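You operate a simulated robot arm through the tools that you are given. There is no shell and no other tool.

You are at the controls of a simulated robot arm. One attempt, no reset.

Task
Grind the spelt fine into the mill's beaker and switch the mill off.
Fine: run it till the canister is empty, spill none.

The check looks at the end state, three seconds after you hand in, the way a careful person would. Anything else that was tipped, shoved, dropped, spilled or broken makes it a failure.

Robot
A 7-joint arm with a two-finger parallel gripper, fixed in place. Base frame: the origin is at the foot of the arm, x ahead of it, y to its left, z up; the work surface is at about z = 0.85. Readings come in m, rad, newtons and seconds.
Its first joint turns from -2.601 to 2.601 rad. Payload 3.43 kg.
The tool frame sits at the grasp point between the pads (the TCP): z along the fingers, y along the line on which they close. The tips reach 0.03 m beyond it. The gripper opens to 0.094 m. The fingers are 0.028 m wide and 0.01 m thick; the gripper's body (0.05 by 0.096 m) begins 0.055 m behind the TCP.
Orientation is that of the tool frame in the base frame, as [roll, pitch, yaw] about the fixed x, y, z axes, in that order (R = Rz(yaw) Ry(pitch) Rx(roll)). With the fingers straight down and closing along the base's y, the tool's x points along the base's -x, its y along +y and its z along -z.

Tools
- The arm moves only by the tool play_rows. Its arguments are lists of equal length, an entry for each row: "rotation": the turn, a rotation vector about the tool's x, y, z in units of 180 degrees (1.0 is 180 degrees), a list of three; "slide": the shift along the tool's x, y, z in units of 500 mm (1.0 is 500 mm), a list of three; "hand": the closure in counts, from 0 (fully open) to 255 (shut). In form: {"rotation": [[ax, ay, az], ...], "slide": [[tx, ty, tz], ...], "hand": [hand, ...]}. A call has 1 to 20 rows; each row is the pose to reach, as a shift and turn from the pose commanded when the call began, along the tool's axes at that moment. A call with a number of a shift or a turn outside -1 to 1 is refused whole. Each row takes 0.2 s and may step no farther than 0.05 m and 0.15 rad from the row before; otherwise, or with a gripper value out of range, the whole call is refused. A pose out of reach is approached as far as the arm can. The call stops where the force on the tool passes 40 N (or 10 N more than at its start, if that is more) or the arm is blocked; 0.2 s more then pass. Each finger travels about 0.045 m/s and halts on what it meets, pressing with about 34 N; the grip force reading is that of the motor and also rises with nothing between the fingers. The clock runs only during rows and for 0.2 s after the last one: add rows that repeat a pose to give the fingers time. The reply holds the time, the measured pose of the TCP, the force on the tool along the base axes, the opening and the grip force, in the units named above and with some noise, with the torque about the TCP (base axes, N m) and any sound that the robot's microphone picked up.
- Cameras (640 x 400 px; columns grow to the right, rows downward): "scene" is fixed at [0.4014, 0.4994, 1.6315]; the picture's right is [0.97, 0.25, 0.00], its down [0.22, -0.87, -0.45] and it looks along [-0.11, 0.43, -0.89] (base axes); focal length 346 px, centre (320, 200). "wrist" rides on the gripper at [0.076, 0.014, -0.102] in the tool frame; the picture's right is [-0.18, 0.98, 0.00], its down [-0.75, -0.14, -0.64] and it looks along [-0.63, -0.12, 0.77] (tool axes); focal length 243 px, centre (320, 200). There is no depth. A picture from a camera that has moved, and an enlarged one, comes with that camera's place and axes in the base frame and with its lens.
- get_image(camera): a new picture of that camera. It takes no simulated time.
- enlarge(camera, box): a new picture of the part [left, top, right, bottom] of that camera's present view, enlarged. It takes no simulated time.
- close_job(): hands the job in; it is judged then, once.

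Nothing tells you positions but the pictures and the camera data. Unless the task says otherwise, let go and move clear before handing in.

The tools are called after "Emit:" by a JSON object that holds its "api" and its "payload". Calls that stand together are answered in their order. play_rows: Moves the arm, as the interface text tells. Its arguments: {"type":"object","properties":{"rotation":{"type":"array","items":{"type":"array","items":{"type":"number"}}},"slide":{"type":"array","items":{"type":"array","items":{"type":"number"}}},"hand":{"type":"array","items":{"type":"number"}}},"required":["rotation","slide","hand"]} The other tools are called the same way: get_image (camera) takes a picture; enlarge (camera, box) takes an enlarged picture of a part of a camera's view; close_job () hands the job in.

At the start:

```text
time: 0.0
ee_pos: [0.1465, 0.8086, 1.1752]
tool_rot: [-3.141, 0.0, 3.141]
force: [-0.2, 1.0, -0.6]
torque: [0.01, -0.03, 0.01]
gripper_width: 0.0939
grasp_force: 0.0
```

scene: 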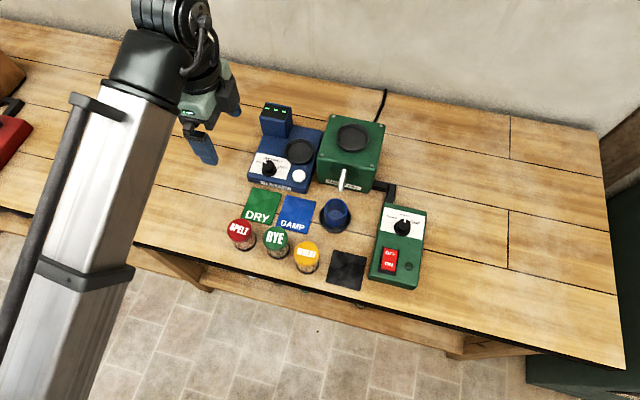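
wrist: 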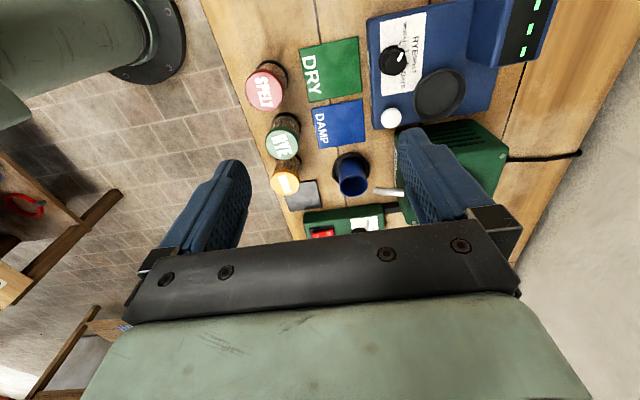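

I see a green mill with a black lid, a blue tester-like device, three canisters (spelt red, rye green, yellow), DRY/DAMP mats, a blue beaker, a black pad and a green control box with a knob and red switch. I'll take a closer look first.

Emit:
{"api": "enlarge", "payload": {"camera": "scene", "box": [230, 90, 330, 190]}}

Emit:
{"api": "enlarge", "payload": {"camera": "scene", "box": [300, 100, 440, 210]}}

Emit:
{"api": "enlarge", "payload": {"camera": "scene", "box": [220, 180, 330, 290]}}

Emit:
{"api": "enlarge", "payload": {"camera": "scene", "box": [320, 190, 440, 300]}}

Emit:
{"api": "enlarge", "payload": {"camera": "wrist", "box": [230, 0, 550, 240]}}

```text
4.00 times, centred on (280, 140) of scene
camera zoom: at [0.4014, 0.4994, 1.6315], right [0.97, 0.25, 0.0], down [0.22, -0.87, -0.45], along [-0.11, 0.43, -0.89], focal length 1386 px, centre (480, 440)
```

zoom: 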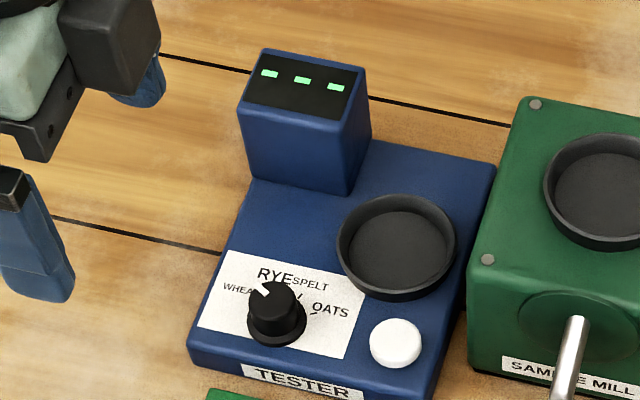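

```text
3.64 times, centred on (370, 155) of scene
camera zoom: at [0.4014, 0.4994, 1.6315], right [0.97, 0.25, 0.0], down [0.22, -0.87, -0.45], along [-0.11, 0.43, -0.89], focal length 1260 px, centre (138, 364)
```

zoom: 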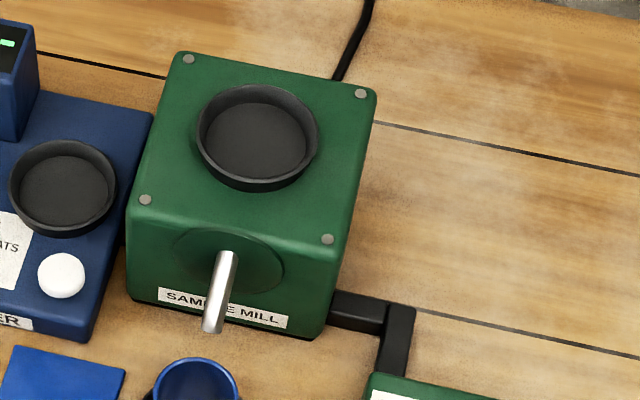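

```text
3.64 times, centred on (275, 235) of scene
camera zoom: at [0.4014, 0.4994, 1.6315], right [0.97, 0.25, 0.0], down [0.22, -0.87, -0.45], along [-0.11, 0.43, -0.89], focal length 1260 px, centre (484, 73)
```

zoom: 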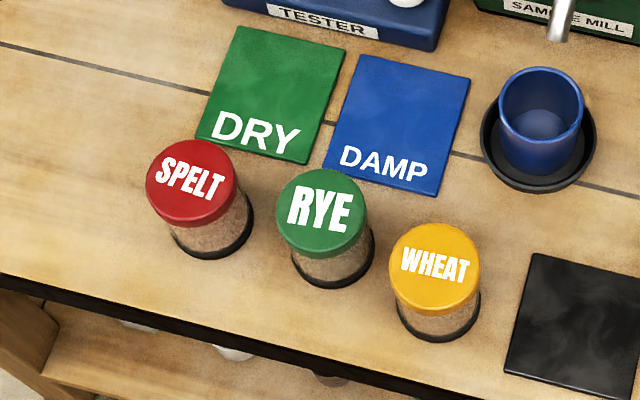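

```text
3.64 times, centred on (380, 245) of scene
camera zoom: at [0.4014, 0.4994, 1.6315], right [0.97, 0.25, 0.0], down [0.22, -0.87, -0.45], along [-0.11, 0.43, -0.89], focal length 1260 px, centre (102, 36)
```

zoom: 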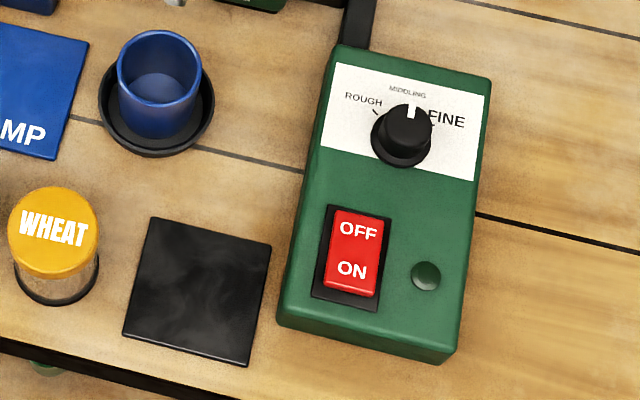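

```text
1.67 times, centred on (390, 120) of wrist
camera zoom: at [0.0727, 0.8232, 1.2793], right [0.18, 0.98, 0.0], down [0.75, -0.14, 0.64], along [0.63, -0.12, -0.77], focal length 404 px, centre (203, 333)
```

zoom: 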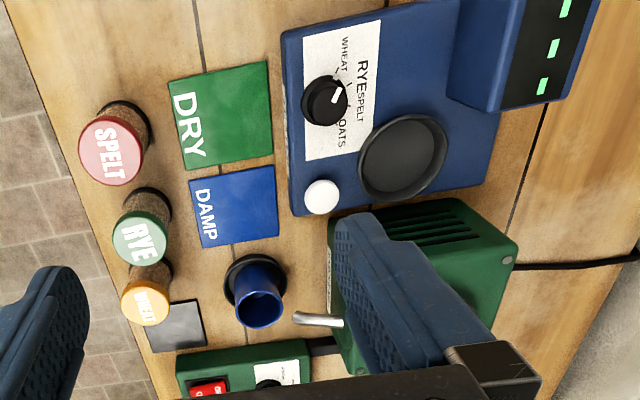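

The spelt canister is at about (0.158, 0.726) with its lid top near z 0.915. The mill's cup is at about (0.354, 0.990) with the mill top near 0.97, the beaker is at (0.354, 0.828), and the mill dial is set to MIDDLING. I'll move over to the middle for a closer look at the spout, dial and switch.

Emit:
{"api": "play_rows", "payload": {"rotation": [[0, 0, 0], [0, 0, 0], [0, 0, 0], [0, 0, 0]], "slide": [[-0.08, 0, 0], [-0.16, 0, 0], [-0.24, 0, 0], [-0.32, 0, 0]], "hand": [0, 0, 0, 0]}}

Emit:
{"api": "get_image", "payload": {"camera": "wrist"}}

Emit:
{"api": "get_image", "payload": {"camera": "scene"}}

```text
time: 1.0
ee_pos: [0.3082, 0.8092, 1.1761]
tool_rot: [-3.141, -0.001, -3.141]
force: [0.0, -0.7, 0.1]
torque: [-0.01, -0.02, 0.01]
gripper_width: 0.0939
grasp_force: 0.0
```

```text
taken
camera wrist: at [0.2327, 0.8232, 1.2798], right [0.18, 0.98, 0.0], down [0.75, -0.14, 0.64], along [0.63, -0.12, -0.77], focal length 243 px, centre (320, 200)
```

wrist: 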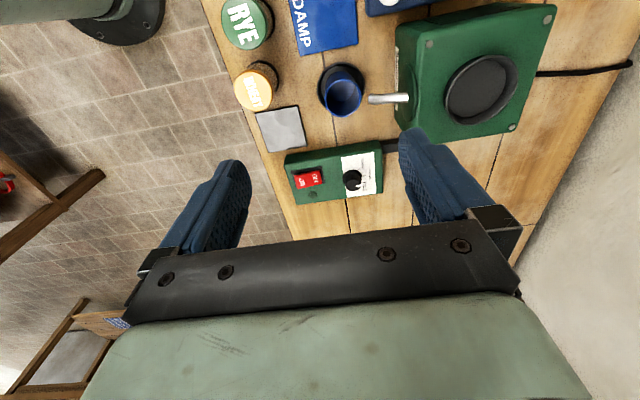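

```text
taken
```

scene: 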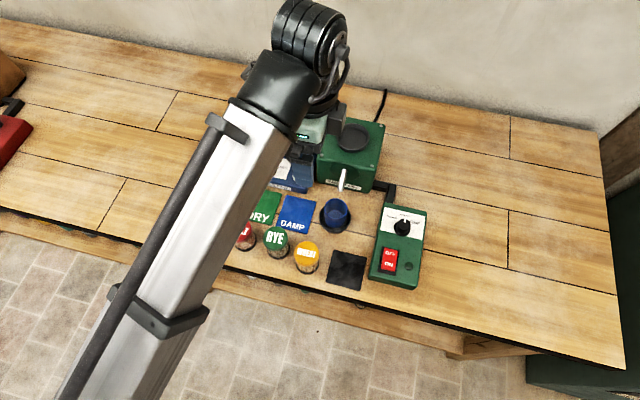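

Emit:
{"api": "enlarge", "payload": {"camera": "wrist", "box": [300, 40, 420, 130]}}

Emit:
{"api": "enlarge", "payload": {"camera": "wrist", "box": [280, 130, 400, 210]}}

Emit:
{"api": "enlarge", "payload": {"camera": "wrist", "box": [390, 0, 570, 130]}}

Emit:
{"api": "enlarge", "payload": {"camera": "scene", "box": [370, 200, 430, 240]}}

Emit:
{"api": "enlarge", "payload": {"camera": "scene", "box": [370, 235, 430, 295]}}

```text
4.44 times, centred on (360, 85) of wrist
camera zoom: at [0.2327, 0.8232, 1.2798], right [0.18, 0.98, 0.0], down [0.75, -0.14, 0.64], along [0.63, -0.12, -0.77], focal length 1078 px, centre (142, 711)
```

zoom: 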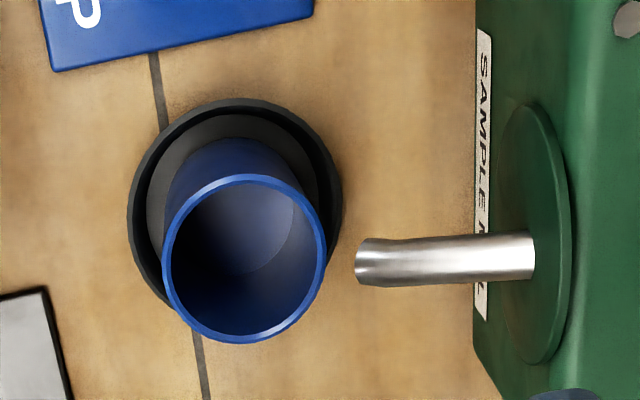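

```text
5.00 times, centred on (340, 170) of wrist
camera zoom: at [0.2327, 0.8232, 1.2798], right [0.18, 0.98, 0.0], down [0.75, -0.14, 0.64], along [0.63, -0.12, -0.77], focal length 1213 px, centre (220, 350)
```

zoom: 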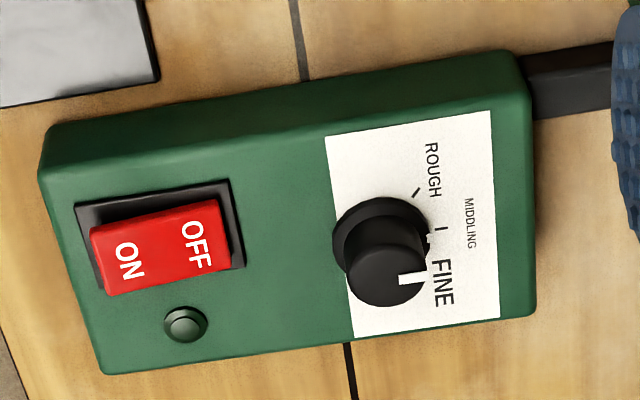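

```text
3.08 times, centred on (480, 65) of wrist
camera zoom: at [0.2327, 0.8232, 1.2798], right [0.18, 0.98, 0.0], down [0.75, -0.14, 0.64], along [0.63, -0.12, -0.77], focal length 746 px, centre (-172, 615)
```

zoom: 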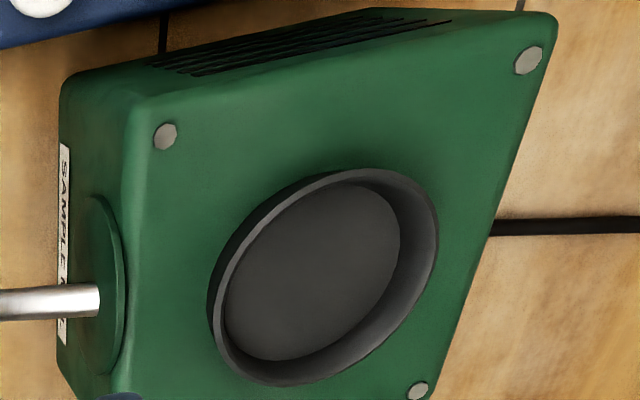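

```text
10.00 times, centred on (400, 220) of scene
camera zoom: at [0.4014, 0.4994, 1.6315], right [0.97, 0.25, 0.0], down [0.22, -0.87, -0.45], along [-0.11, 0.43, -0.89], focal length 3465 px, centre (-480, 0)
```

zoom: 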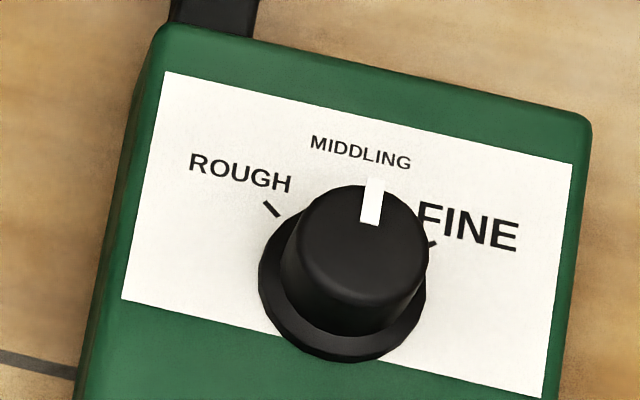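

```text
6.67 times, centred on (400, 265) of scene
camera zoom: at [0.4014, 0.4994, 1.6315], right [0.97, 0.25, 0.0], down [0.22, -0.87, -0.45], along [-0.11, 0.43, -0.89], focal length 2310 px, centre (-213, -233)
```

zoom: 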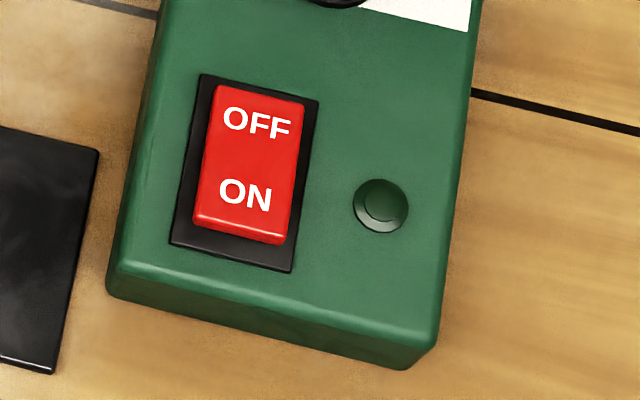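

The spout tip sits just behind the beaker's rim, and I need to know if the flour will actually land in the beaker. I'll tilt the tool for a low side view of the spout, beaker and box.

Emit:
{"api": "play_rows", "payload": {"rotation": [[0, -0.0416, 0], [0, -0.0833, 0], [0, -0.125, 0], [0, -0.1666, 0]], "slide": [[0.054, 0, 0.048], [0.108, 0, 0.096], [0.162, 0, 0.144], [0.216, 0, 0.192]], "hand": [0, 0, 0, 0]}}

Emit:
{"api": "get_image", "payload": {"camera": "wrist"}}

Emit:
{"api": "get_image", "payload": {"camera": "scene"}}

```text
time: 2.0
ee_pos: [0.202, 0.8088, 1.0783]
tool_rot: [3.141, 0.526, 3.14]
force: [-0.8, 0.8, 0.3]
torque: [-0.02, -0.01, -0.04]
gripper_width: 0.0939
grasp_force: 0.0
```

```text
taken
camera wrist: at [0.0859, 0.8232, 1.1311], right [0.16, 0.98, 0.09], down [0.33, -0.14, 0.93], along [0.93, -0.12, -0.35], focal length 243 px, centre (320, 200)
```

wrist: 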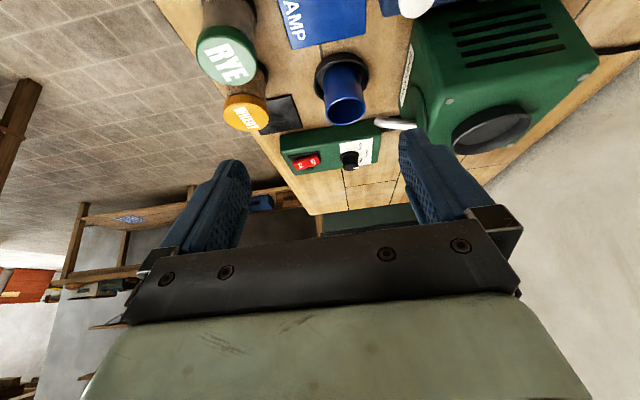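

```text
taken
```

scene: 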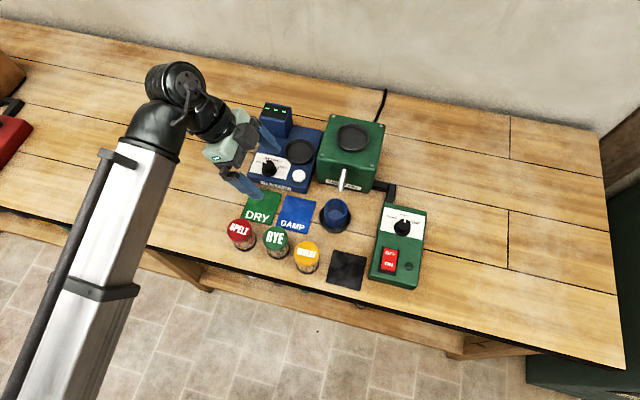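

Emit:
{"api": "enlarge", "payload": {"camera": "wrist", "box": [300, 40, 430, 140]}}

Emit:
{"api": "enlarge", "payload": {"camera": "wrist", "box": [270, 110, 390, 190]}}

Emit:
{"api": "enlarge", "payload": {"camera": "scene", "box": [315, 160, 375, 240]}}

```text
4.00 times, centred on (365, 90) of wrist
camera zoom: at [0.0859, 0.8232, 1.1311], right [0.16, 0.98, 0.09], down [0.33, -0.14, 0.93], along [0.93, -0.12, -0.35], focal length 970 px, centre (140, 640)
```

zoom: 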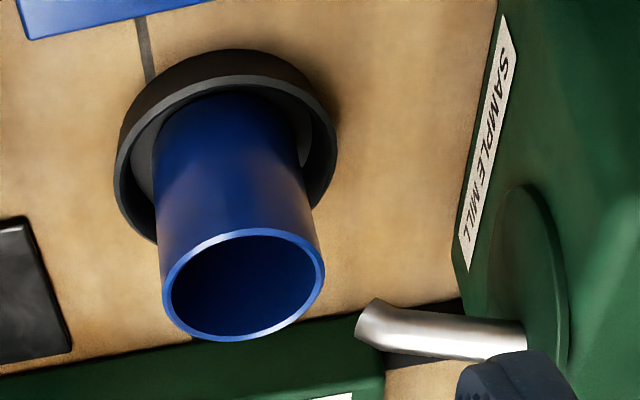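

```text
5.00 times, centred on (330, 150) of wrist
camera zoom: at [0.0859, 0.8232, 1.1311], right [0.16, 0.98, 0.09], down [0.33, -0.14, 0.93], along [0.93, -0.12, -0.35], focal length 1213 px, centre (270, 450)
```

zoom: 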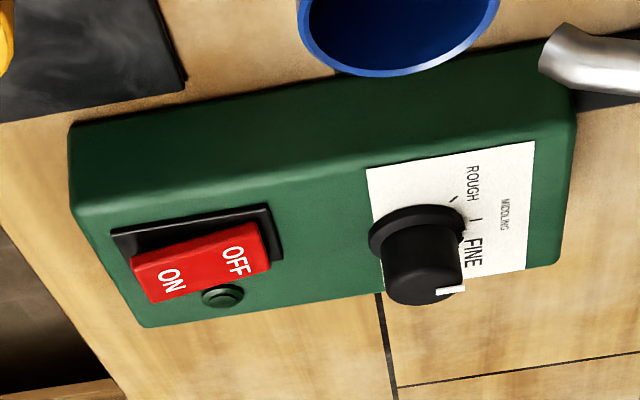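

```text
5.00 times, centred on (345, 200) of scene
camera zoom: at [0.4014, 0.4994, 1.6315], right [0.97, 0.25, 0.0], down [0.22, -0.87, -0.45], along [-0.11, 0.43, -0.89], focal length 1732 px, centre (195, 200)
```

zoom: 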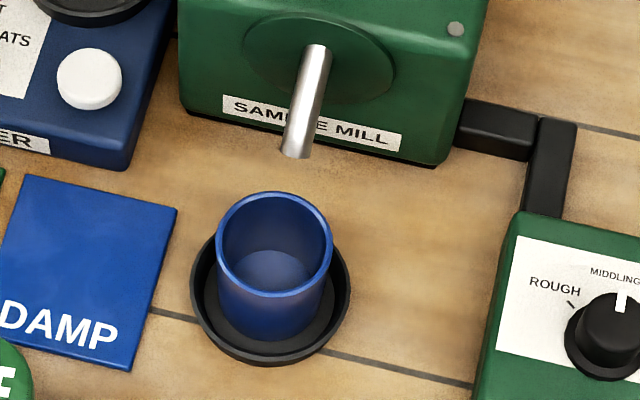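

Emit:
{"api": "play_rows", "payload": {"rotation": [[0, 0, 0], [0, 0, 0], [0, 0, 0]], "slide": [[-0.007, 0.014, 0.065], [-0.014, 0.028, 0.13], [-0.0214, 0.042, 0.195]], "hand": [0, 0, 0]}}

Emit:
{"api": "get_image", "payload": {"camera": "wrist"}}

Emit:
{"api": "enlarge", "payload": {"camera": "wrist", "box": [300, 60, 440, 160]}}

```text
time: 2.8
ee_pos: [0.2585, 0.829, 0.9993]
tool_rot: [3.138, 0.523, 3.14]
force: [-0.5, -0.2, 0.4]
torque: [0.01, 0.0, 0.0]
gripper_width: 0.0939
grasp_force: 0.1
```

```text
taken
camera wrist: at [0.1418, 0.8432, 1.0517], right [0.16, 0.98, 0.09], down [0.33, -0.14, 0.93], along [0.93, -0.12, -0.35], focal length 243 px, centre (320, 200)
```

wrist: 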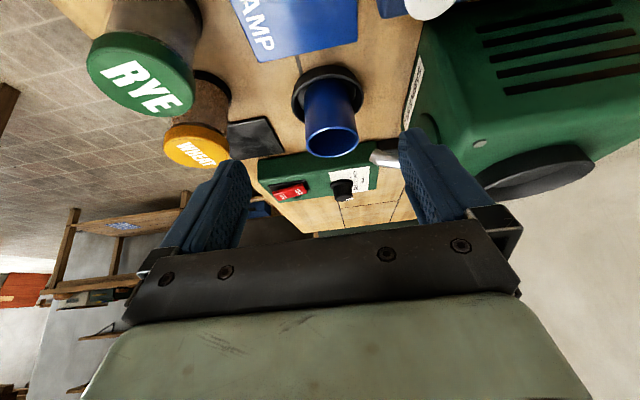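

```text
4.00 times, centred on (370, 110) of wrist
camera zoom: at [0.1418, 0.8432, 1.0517], right [0.16, 0.98, 0.09], down [0.33, -0.14, 0.93], along [0.93, -0.12, -0.35], focal length 970 px, centre (120, 560)
```

zoom: 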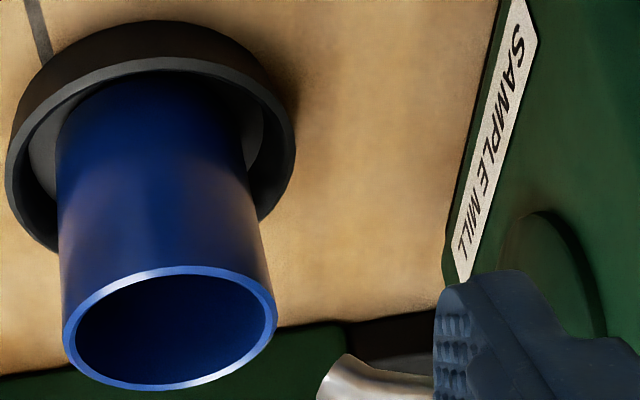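

The spout's mouth points about 35° down toward the beaker, which is centred in its dish, so the beaker is correctly placed. I'll rise, straighten the tool, and turn it so the fingers close along x, because the far hopper will need an outward tilt.

Emit:
{"api": "play_rows", "payload": {"rotation": [[0, 0.0416, 0], [0, 0.0833, 0], [0, 0.125, 0], [0, 0.1666, 0]], "slide": [[-0.0375, -0.015, -0.065], [-0.075, -0.03, -0.13], [-0.1125, -0.045, -0.195], [-0.15, -0.06, -0.26]], "hand": [0, 0, 0, 0]}}

Emit:
{"api": "play_rows", "payload": {"rotation": [[0, 0, 0.0455], [0, 0, 0.091], [0, 0, 0.1364], [0, 0, 0.1818], [0, 0, 0.2273], [0, 0, 0.2727], [0, 0, 0.3182], [0, 0, 0.3636], [0, 0, 0.4091], [0, 0, 0.4545], [0, 0, 0.5]], "slide": [[0, 0, 0], [0, 0, 0], [0, 0, 0], [0, 0, 0], [0, 0, 0], [0, 0, 0], [0, 0, 0], [0, 0, 0], [0, 0, 0], [0, 0, 0], [0, 0, 0]], "hand": [0, 0, 0, 0, 0, 0, 0, 0, 0, 0, 0]}}

Emit:
{"api": "get_image", "payload": {"camera": "wrist"}}

Emit:
{"api": "get_image", "payload": {"camera": "scene"}}

```text
time: 3.8
ee_pos: [0.2598, 0.8012, 1.1519]
tool_rot: [3.139, -0.002, -3.142]
force: [-0.2, -0.1, -0.2]
torque: [0.0, 0.01, 0.01]
gripper_width: 0.0938
grasp_force: 0.1
```

```text
time: 6.2
ee_pos: [0.2584, 0.8, 1.149]
tool_rot: [-3.141, 0.0, 1.567]
force: [-0.5, 0.6, 0.6]
torque: [-0.02, 0.02, 0.02]
gripper_width: 0.0941
grasp_force: 0.0
```

```text
taken
camera wrist: at [0.2731, 0.8757, 1.254], right [0.98, -0.19, 0.0], down [-0.14, -0.75, 0.64], along [-0.12, -0.63, -0.77], focal length 243 px, centre (320, 200)
```

wrist: 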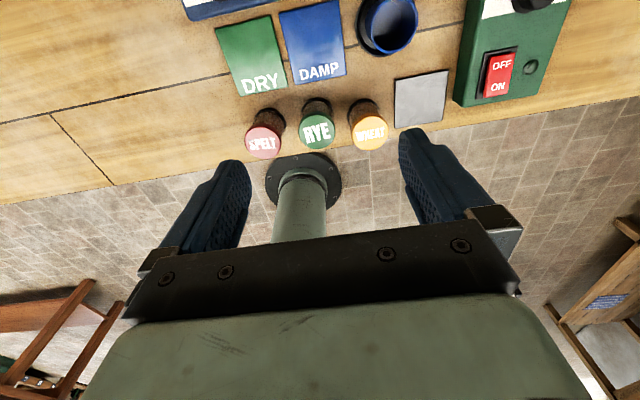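

```text
taken
```

scene: 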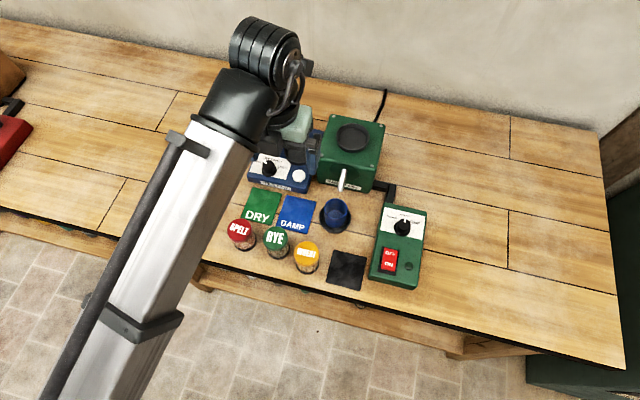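

Tool now has x pointing outward (+y) and closes along base x. I'll test the reach over the hopper with a 40° outward tilt before picking anything up.

Emit:
{"api": "play_rows", "payload": {"rotation": [[0, 0.037, 0], [0, 0.074, 0], [0, 0.1111, 0], [0, 0.1481, 0], [0, 0.1852, 0], [0, 0.2222, 0]], "slide": [[0.0633, 0.0315, 0.01], [0.1267, 0.063, 0.02], [0.19, 0.0945, 0.03], [0.2533, 0.126, 0.04], [0.3167, 0.1575, 0.05], [0.38, 0.189, 0.06]], "hand": [60, 60, 60, 60, 60, 60]}}

Emit:
{"api": "get_image", "payload": {"camera": "wrist"}}

Emit:
{"api": "get_image", "payload": {"camera": "scene"}}

```text
time: 7.6
ee_pos: [0.3542, 0.9898, 1.1209]
tool_rot: [-3.141, -0.699, 1.569]
force: [-0.5, -0.2, -0.4]
torque: [-0.01, -0.01, 0.0]
gripper_width: 0.0719
grasp_force: 0.1
```

```text
taken
camera wrist: at [0.3687, 0.9817, 1.2495], right [0.98, -0.14, -0.12], down [-0.14, -0.99, 0.01], along [-0.12, 0.01, -0.99], focal length 243 px, centre (320, 200)
```

wrist: 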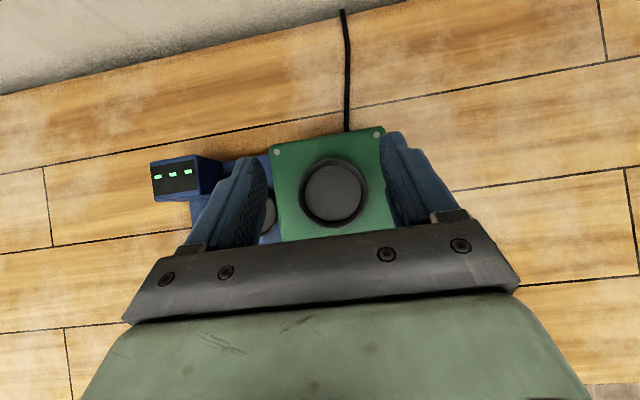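

```text
taken
```

scene: 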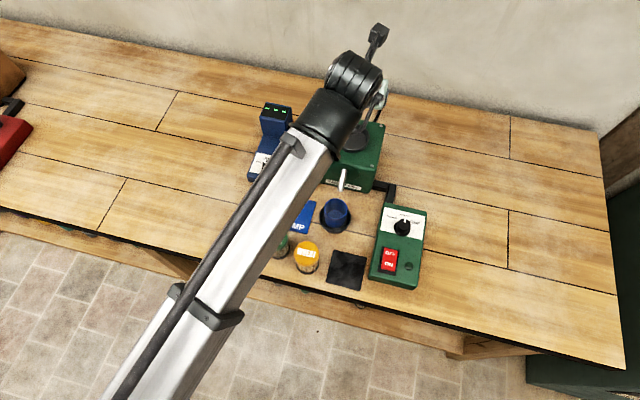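

Emit:
{"api": "enlarge", "payload": {"camera": "wrist", "box": [260, 120, 400, 240]}}

Emit:
{"api": "enlarge", "payload": {"camera": "scene", "box": [330, 100, 390, 160]}}

```text
3.33 times, centred on (330, 180) of wrist
camera zoom: at [0.3687, 0.9817, 1.2495], right [0.98, -0.14, -0.12], down [-0.14, -0.99, 0.01], along [-0.12, 0.01, -0.99], focal length 809 px, centre (287, 267)
```

zoom: 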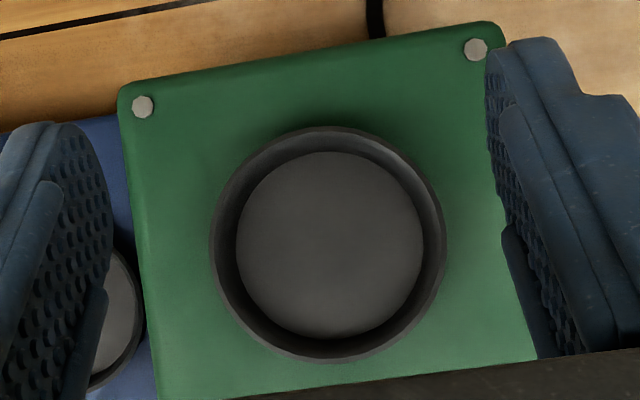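

```text
6.67 times, centred on (360, 130) of scene
camera zoom: at [0.4014, 0.4994, 1.6315], right [0.97, 0.25, 0.0], down [0.22, -0.87, -0.45], along [-0.11, 0.43, -0.89], focal length 2310 px, centre (53, 667)
```

zoom: 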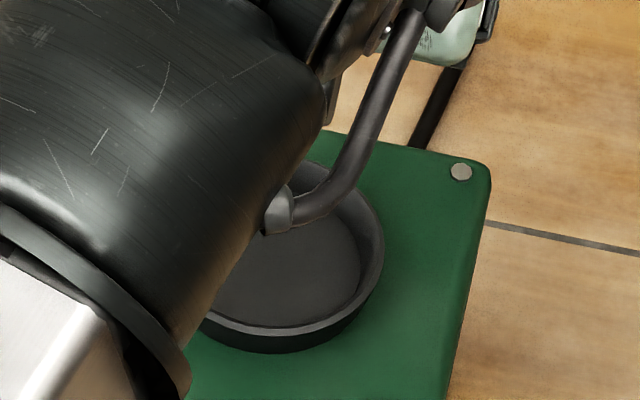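

Reach is fine, and from above the hopper cup centres at about (0.352, 0.990) with an inner radius of about 33 mm. Next I go back above the spelt canister with the same tilt to measure it from above.

Emit:
{"api": "play_rows", "payload": {"rotation": [[0, 0, 0], [0, 0, 0], [0, 0, 0], [0, 0, 0], [0, 0, 0], [0, 0, 0], [0, 0, 0], [0, 0, 0]], "slide": [[-0.0542, -0.049, -0.0389], [-0.1083, -0.098, -0.0779], [-0.1625, -0.147, -0.1168], [-0.2167, -0.196, -0.1557], [-0.2708, -0.245, -0.1946], [-0.325, -0.294, -0.2336], [-0.3791, -0.343, -0.2725], [-0.4333, -0.392, -0.3114]], "hand": [60, 60, 60, 60, 60, 60, 60, 60]}}

Emit:
{"api": "get_image", "payload": {"camera": "wrist"}}

Emit:
{"api": "get_image", "payload": {"camera": "scene"}}

```text
time: 9.4
ee_pos: [0.1569, 0.7236, 1.1004]
tool_rot: [3.14, -0.699, 1.572]
force: [-0.1, 0.0, 0.3]
torque: [0.02, -0.01, 0.0]
gripper_width: 0.0719
grasp_force: 0.1
```

```text
taken
camera wrist: at [0.1718, 0.7165, 1.2279], right [0.98, -0.14, -0.12], down [-0.14, -0.99, 0.01], along [-0.12, 0.01, -0.99], focal length 243 px, centre (320, 200)
```

wrist: 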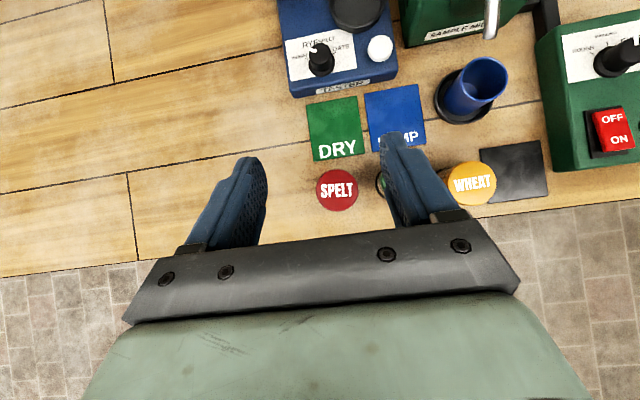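

```text
taken
```

scene: 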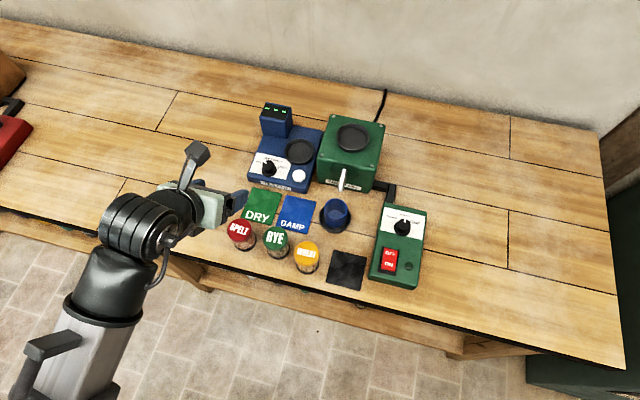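

Emit:
{"api": "enlarge", "payload": {"camera": "wrist", "box": [290, 140, 430, 240]}}

Emit:
{"api": "enlarge", "payload": {"camera": "scene", "box": [220, 205, 300, 265]}}

Emit:
{"api": "enlarge", "payload": {"camera": "wrist", "box": [540, 20, 640, 170]}}

```text
4.00 times, centred on (360, 190) of wrist
camera zoom: at [0.1718, 0.7165, 1.2279], right [0.98, -0.14, -0.12], down [-0.14, -0.99, 0.01], along [-0.12, 0.01, -0.99], focal length 970 px, centre (160, 240)
```

zoom: 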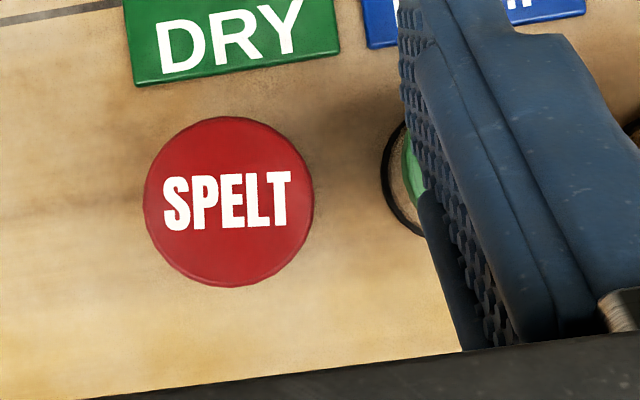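

```text
6.67 times, centred on (260, 235) of scene
camera zoom: at [0.4014, 0.4994, 1.6315], right [0.97, 0.25, 0.0], down [0.22, -0.87, -0.45], along [-0.11, 0.43, -0.89], focal length 2310 px, centre (720, -33)
```

zoom: 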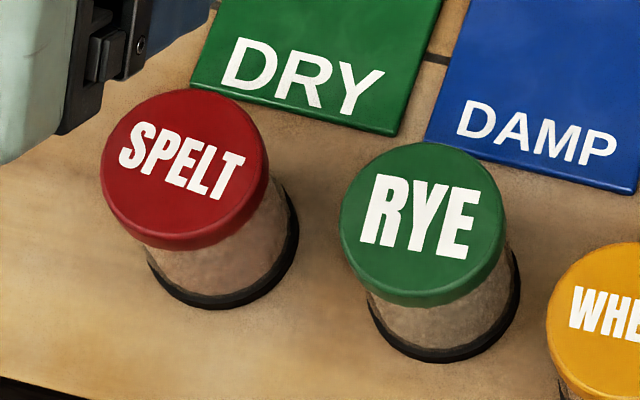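

```text
2.67 times, centred on (590, 95) of wrist
camera zoom: at [0.1718, 0.7165, 1.2279], right [0.98, -0.14, -0.12], down [-0.14, -0.99, 0.01], along [-0.12, 0.01, -0.99], focal length 647 px, centre (-400, 480)
```

zoom: 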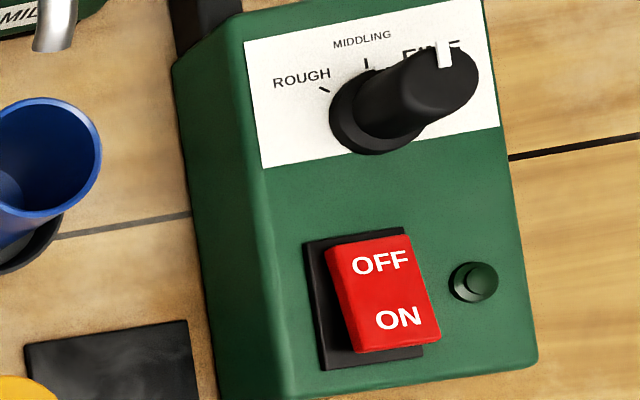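

Spelt canister is at (0.158, 0.7275), lid radius about 27.5 mm; the rye neighbour leaves just enough room with a 66 mm opening. I'll descend part way and check alignment.

Emit:
{"api": "play_rows", "payload": {"rotation": [[0, 0, 0], [0, 0, 0], [0, 0, 0], [0, 0, 0]], "slide": [[-0.0401, 0.0, 0.0505], [-0.0802, 0.0, 0.101], [-0.1204, 0.0, 0.1516], [-0.1605, 0.0, 0.2021]], "hand": [76, 76, 76, 76]}}

Emit:
{"api": "get_image", "payload": {"camera": "wrist"}}

Emit:
{"api": "enlarge", "payload": {"camera": "scene", "box": [180, 180, 300, 270]}}

```text
time: 10.4
ee_pos: [0.1562, 0.7266, 0.9698]
tool_rot: [-3.141, -0.699, 1.572]
force: [0.0, 0.1, -0.6]
torque: [-0.02, -0.01, 0.02]
gripper_width: 0.0661
grasp_force: 0.0
```

```text
taken
camera wrist: at [0.1714, 0.719, 1.0982], right [0.98, -0.14, -0.12], down [-0.14, -0.99, 0.01], along [-0.12, 0.01, -0.99], focal length 243 px, centre (320, 200)
```

wrist: 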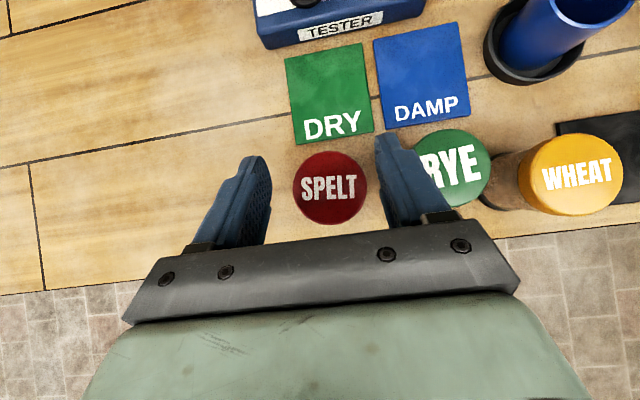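

```text
4.44 times, centred on (240, 225) of scene
camera zoom: at [0.4014, 0.4994, 1.6315], right [0.97, 0.25, 0.0], down [0.22, -0.87, -0.45], along [-0.11, 0.43, -0.89], focal length 1540 px, centre (676, 89)
```

zoom: 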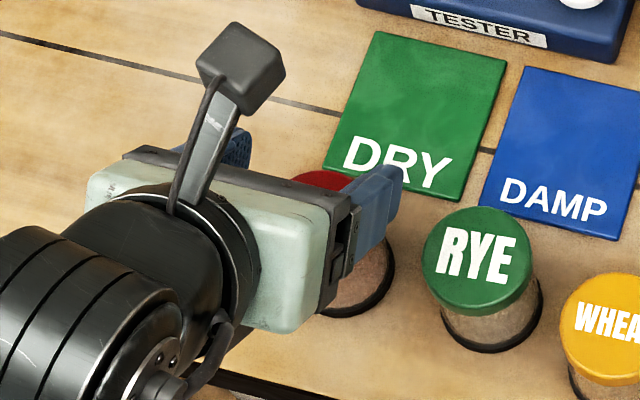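

Emit:
{"api": "play_rows", "payload": {"rotation": [[0, 0, 0], [0, 0, 0], [0, 0, 0], [0, 0, 0]], "slide": [[-0.021, 0.0005, 0.0261], [-0.042, 0.001, 0.0522], [-0.063, 0.001, 0.0784], [-0.084, 0.001, 0.1045]], "hand": [76, 76, 76, 76]}}

Emit:
{"api": "get_image", "payload": {"camera": "wrist"}}

Emit:
{"api": "enlarge", "payload": {"camera": "scene", "box": [180, 180, 300, 270]}}

```text
time: 11.4
ee_pos: [0.1556, 0.729, 0.9033]
tool_rot: [-3.142, -0.699, 1.569]
force: [-1.4, 0.2, -0.3]
torque: [0.0, -0.02, 0.01]
gripper_width: 0.0658
grasp_force: 0.1
```

```text
taken
camera wrist: at [0.1715, 0.7209, 1.0329], right [0.98, -0.14, -0.12], down [-0.14, -0.99, 0.01], along [-0.12, 0.01, -0.99], focal length 243 px, centre (320, 200)
```

wrist: 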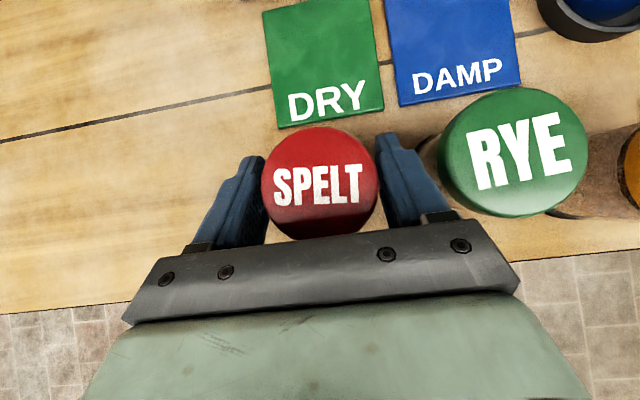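

```text
4.44 times, centred on (240, 225) of scene
camera zoom: at [0.4014, 0.4994, 1.6315], right [0.97, 0.25, 0.0], down [0.22, -0.87, -0.45], along [-0.11, 0.43, -0.89], focal length 1540 px, centre (676, 89)
```

zoom: 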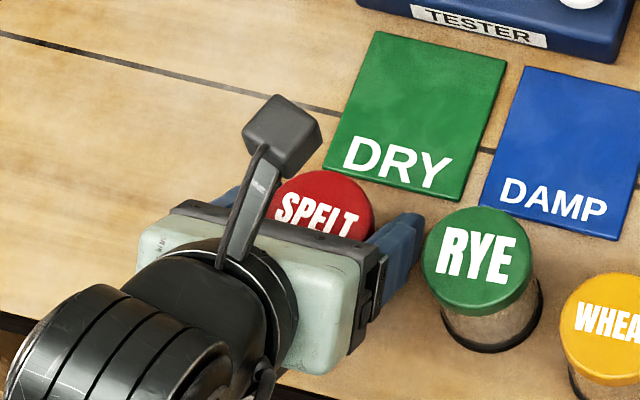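

Fingers straddle the spelt canister cleanly, so I'm closing the grip now.

Emit:
{"api": "play_rows", "payload": {"rotation": [[0, 0, 0], [0, 0, 0], [0, 0, 0], [0, 0, 0]], "slide": [[0, 0, 0], [0, 0, 0], [0, 0, 0], [0, 0, 0]], "hand": [150, 150, 150, 150]}}

Emit:
{"api": "get_image", "payload": {"camera": "wrist"}}

```text
time: 12.4
ee_pos: [0.1561, 0.729, 0.9049]
tool_rot: [-3.139, -0.698, 1.571]
force: [1.1, 0.3, 1.1]
torque: [0.03, 0.04, 0.0]
gripper_width: 0.0573
grasp_force: 33.7
```

```text
taken
camera wrist: at [0.1715, 0.7209, 1.033], right [0.98, -0.14, -0.12], down [-0.14, -0.99, 0.01], along [-0.12, 0.01, -0.99], focal length 243 px, centre (320, 200)
```

wrist: 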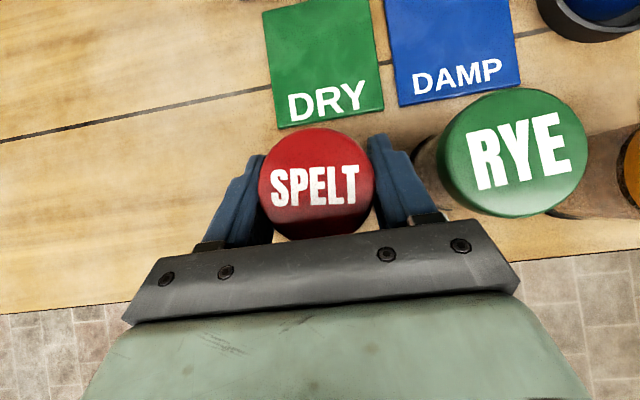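

Emit:
{"api": "play_rows", "payload": {"rotation": [[0, 0, 0], [0, 0, 0], [0, 0, 0], [0, 0, 0], [0, 0, 0], [0, 0, 0], [0, 0, 0], [0, 0, 0]], "slide": [[0.0129, 0, -0.0153], [0.0386, 0, -0.046], [0.0772, 0, -0.0919], [0.1158, 0, -0.1379], [0.1544, 0, -0.1838], [0.193, 0, -0.2298], [0.2315, 0, -0.2757], [0.2508, 0, -0.2987]], "hand": [150, 150, 150, 150, 150, 150, 150, 150]}}

Emit:
{"api": "get_image", "payload": {"camera": "wrist"}}

Emit:
{"api": "get_image", "payload": {"camera": "scene"}}

```text
time: 14.2
ee_pos: [0.1568, 0.7292, 1.0993]
tool_rot: [3.141, -0.699, 1.571]
force: [-0.5, 0.0, -2.1]
torque: [0.03, 0.0, 0.01]
gripper_width: 0.0575
grasp_force: 34.1
```

```text
taken
camera wrist: at [0.1709, 0.721, 1.2281], right [0.98, -0.14, -0.12], down [-0.14, -0.99, 0.01], along [-0.12, 0.01, -0.99], focal length 243 px, centre (320, 200)
```

wrist: 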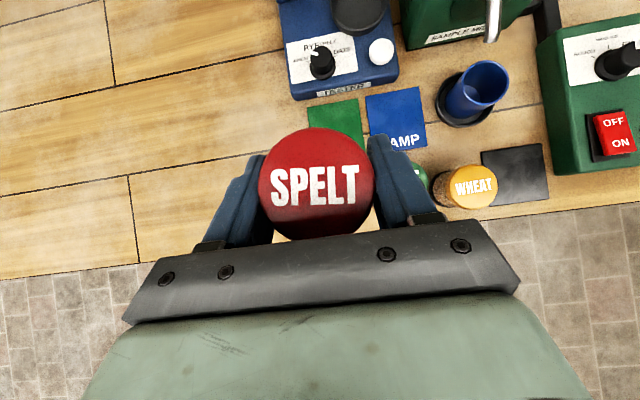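

```text
taken
```

scene: 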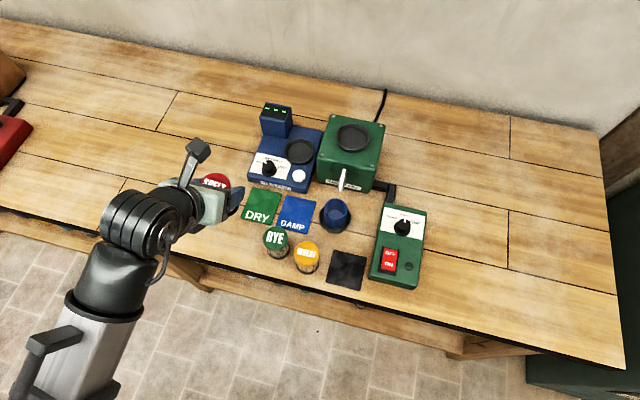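

The canister is held firmly and upright. I'm carrying it level at z≈1.10 to above the hopper.

Emit:
{"api": "play_rows", "payload": {"rotation": [[0, 0, 0], [0, 0, 0], [0, 0, 0], [0, 0, 0], [0, 0, 0], [0, 0, 0], [0, 0, 0], [0, 0, 0], [0, 0, 0], [0, 0, 0]], "slide": [[0.0238, 0.0235, 0.02], [0.0714, 0.0705, 0.0599], [0.1229, 0.1213, 0.1032], [0.1745, 0.1722, 0.1465], [0.2261, 0.2231, 0.1898], [0.2776, 0.274, 0.233], [0.3292, 0.3249, 0.2763], [0.3728, 0.3679, 0.3129], [0.3966, 0.3914, 0.3329], [0.3966, 0.3914, 0.3329]], "hand": [150, 150, 150, 150, 150, 150, 150, 150, 150, 150]}}

Emit:
{"api": "get_image", "payload": {"camera": "wrist"}}

Emit:
{"api": "get_image", "payload": {"camera": "scene"}}

Emit:
{"api": "enlarge", "payload": {"camera": "scene", "box": [320, 90, 400, 160]}}

```text
time: 16.4
ee_pos: [0.352, 0.9874, 1.1016]
tool_rot: [-3.139, -0.698, 1.572]
force: [0.5, -0.5, -1.6]
torque: [-0.02, -0.01, 0.0]
gripper_width: 0.0574
grasp_force: 34.6
```

```text
taken
camera wrist: at [0.3665, 0.9798, 1.2294], right [0.98, -0.14, -0.12], down [-0.14, -0.99, 0.01], along [-0.12, 0.01, -0.99], focal length 243 px, centre (320, 200)
```

wrist: 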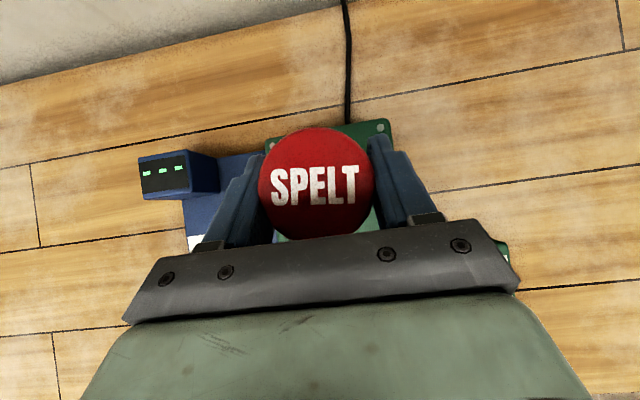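

```text
taken
```

scene: 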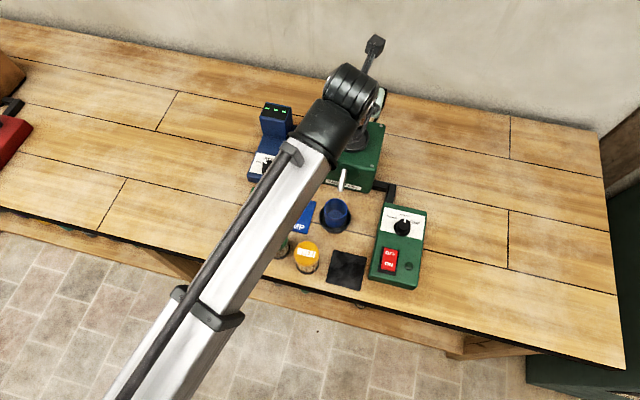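

```text
5.71 times, centred on (360, 125) of scene
camera zoom: at [0.4014, 0.4994, 1.6315], right [0.97, 0.25, 0.0], down [0.22, -0.87, -0.45], along [-0.11, 0.43, -0.89], focal length 1980 px, centre (91, 629)
```

zoom: 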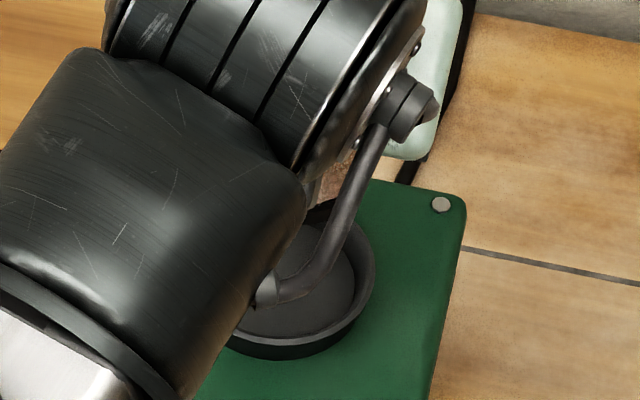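

Emit:
{"api": "play_rows", "payload": {"rotation": [[0, 0, 0], [0, 0, 0], [0, 0, 0], [0, 0, 0]], "slide": [[-0.0141, 0, 0.0169], [-0.0354, 0, 0.0422], [-0.0566, 0, 0.0674], [-0.0707, 0, 0.0843]], "hand": [150, 150, 150, 150]}}

Emit:
{"api": "get_image", "payload": {"camera": "wrist"}}

Emit:
{"api": "enlarge", "payload": {"camera": "scene", "box": [320, 90, 400, 160]}}

```text
time: 17.4
ee_pos: [0.3513, 0.9871, 1.0448]
tool_rot: [3.141, -0.695, 1.569]
force: [-0.2, 0.1, -2.1]
torque: [0.0, -0.03, 0.01]
gripper_width: 0.0573
grasp_force: 34.1
```

```text
taken
camera wrist: at [0.367, 0.9796, 1.1737], right [0.98, -0.14, -0.12], down [-0.14, -0.99, 0.01], along [-0.12, 0.01, -0.99], focal length 243 px, centre (320, 200)
```

wrist: 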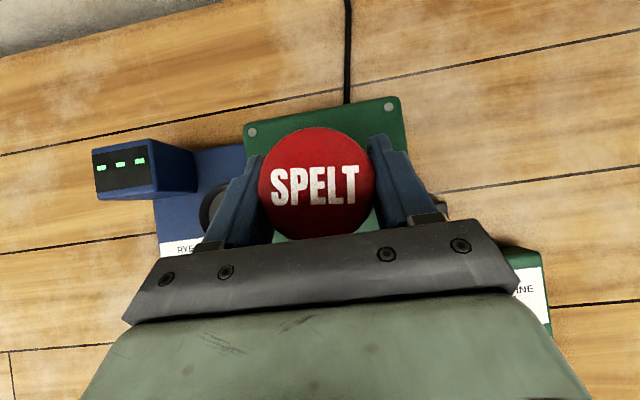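

```text
5.71 times, centred on (360, 125) of scene
camera zoom: at [0.4014, 0.4994, 1.6315], right [0.97, 0.25, 0.0], down [0.22, -0.87, -0.45], along [-0.11, 0.43, -0.89], focal length 1980 px, centre (91, 629)
```

zoom: 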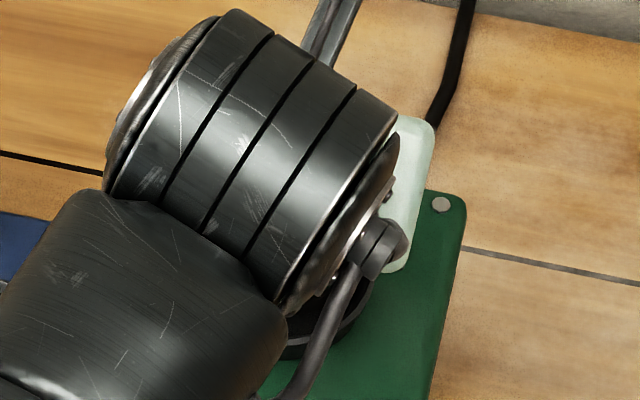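

Emit:
{"api": "play_rows", "payload": {"rotation": [[0, 0, 0], [0, 0, 0], [0, 0, 0], [0, 0, 0]], "slide": [[-0.0032, -0.0005, 0.0038], [-0.0064, -0.001, 0.0077], [-0.0096, -0.0015, 0.0115], [-0.0129, -0.0015, 0.0153]], "hand": [150, 150, 150, 150]}}

```text
time: 18.4
ee_pos: [0.3527, 0.987, 1.0346]
tool_rot: [3.141, -0.697, 1.571]
force: [-0.7, -0.3, -2.3]
torque: [0.01, -0.01, 0.01]
gripper_width: 0.0571
grasp_force: 34.3
```

Emit:
{"api": "play_rows", "payload": {"rotation": [[0, 0, 0], [0, 0, 0], [0, 0, 0]], "slide": [[-0.0019, 0, 0.0023], [-0.0039, 0, 0.0046], [-0.0058, 0, 0.0069]], "hand": [150, 150, 150]}}

Emit:
{"api": "get_image", "payload": {"camera": "wrist"}}

```text
time: 19.2
ee_pos: [0.351, 0.9872, 1.0304]
tool_rot: [-3.141, -0.696, 1.57]
force: [-0.7, 0.4, -3.1]
torque: [0.0, -0.02, -0.03]
gripper_width: 0.0571
grasp_force: 34.4
```

```text
taken
camera wrist: at [0.3672, 0.9791, 1.1586], right [0.98, -0.14, -0.12], down [-0.14, -0.99, 0.01], along [-0.12, 0.01, -0.99], focal length 243 px, centre (320, 200)
```

wrist: 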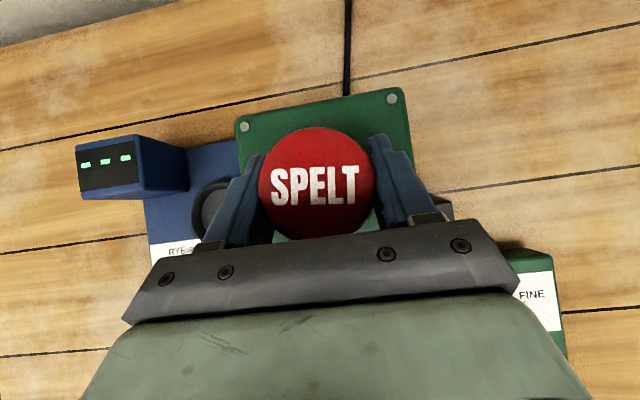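

Emit:
{"api": "play_rows", "payload": {"rotation": [[0, 0, 0], [0, 0, 0], [0, 0, 0]], "slide": [[-0.0013, 0, 0.0015], [-0.0026, 0, 0.0031], [-0.0039, 0, 0.0046]], "hand": [150, 150, 150]}}

```text
time: 20.0
ee_pos: [0.3532, 0.9868, 1.0288]
tool_rot: [-3.141, -0.701, 1.57]
force: [0.4, 0.1, 10.8]
torque: [-0.09, 0.28, 0.09]
gripper_width: 0.0571
grasp_force: 33.9
```

Contact (about 13 N) at a height matching the cup floor. I'll open the fingers slightly and check that it sits flat.

Emit:
{"api": "play_rows", "payload": {"rotation": [[0, 0, 0], [0, 0, 0], [0, 0, 0], [0, 0, 0]], "slide": [[0, 0, 0], [0, 0, 0], [0, 0, 0], [0, 0, 0]], "hand": [120, 90, 66, 66]}}

Emit:
{"api": "get_image", "payload": {"camera": "wrist"}}

Emit:
{"api": "enlarge", "payload": {"camera": "scene", "box": [320, 80, 420, 170]}}

```text
time: 21.0
ee_pos: [0.3537, 0.9881, 1.0271]
tool_rot: [-3.141, -0.699, 1.569]
force: [-1.0, 0.4, -0.2]
torque: [0.02, -0.03, 0.03]
gripper_width: 0.0698
grasp_force: 0.0
```

```text
taken
camera wrist: at [0.3674, 0.9795, 1.1555], right [0.98, -0.14, -0.12], down [-0.14, -0.99, 0.01], along [-0.12, 0.01, -0.99], focal length 243 px, centre (320, 200)
```

wrist: 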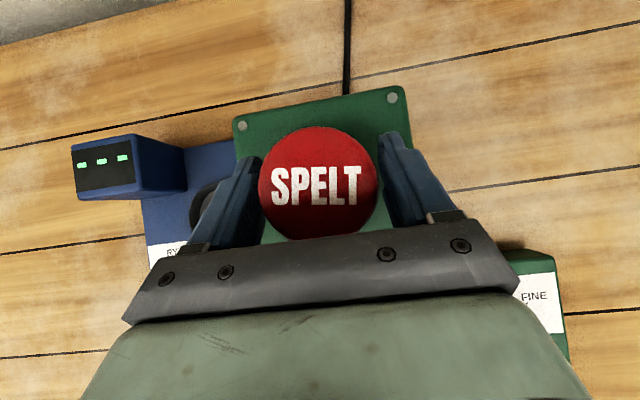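

```text
4.44 times, centred on (370, 125) of scene
camera zoom: at [0.4014, 0.4994, 1.6315], right [0.97, 0.25, 0.0], down [0.22, -0.87, -0.45], along [-0.11, 0.43, -0.89], focal length 1540 px, centre (98, 533)
```

zoom: 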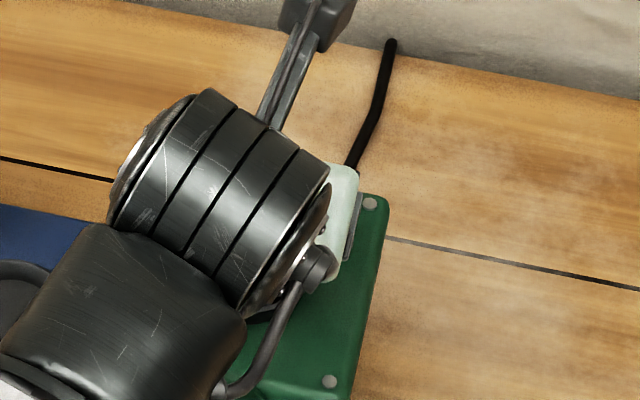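

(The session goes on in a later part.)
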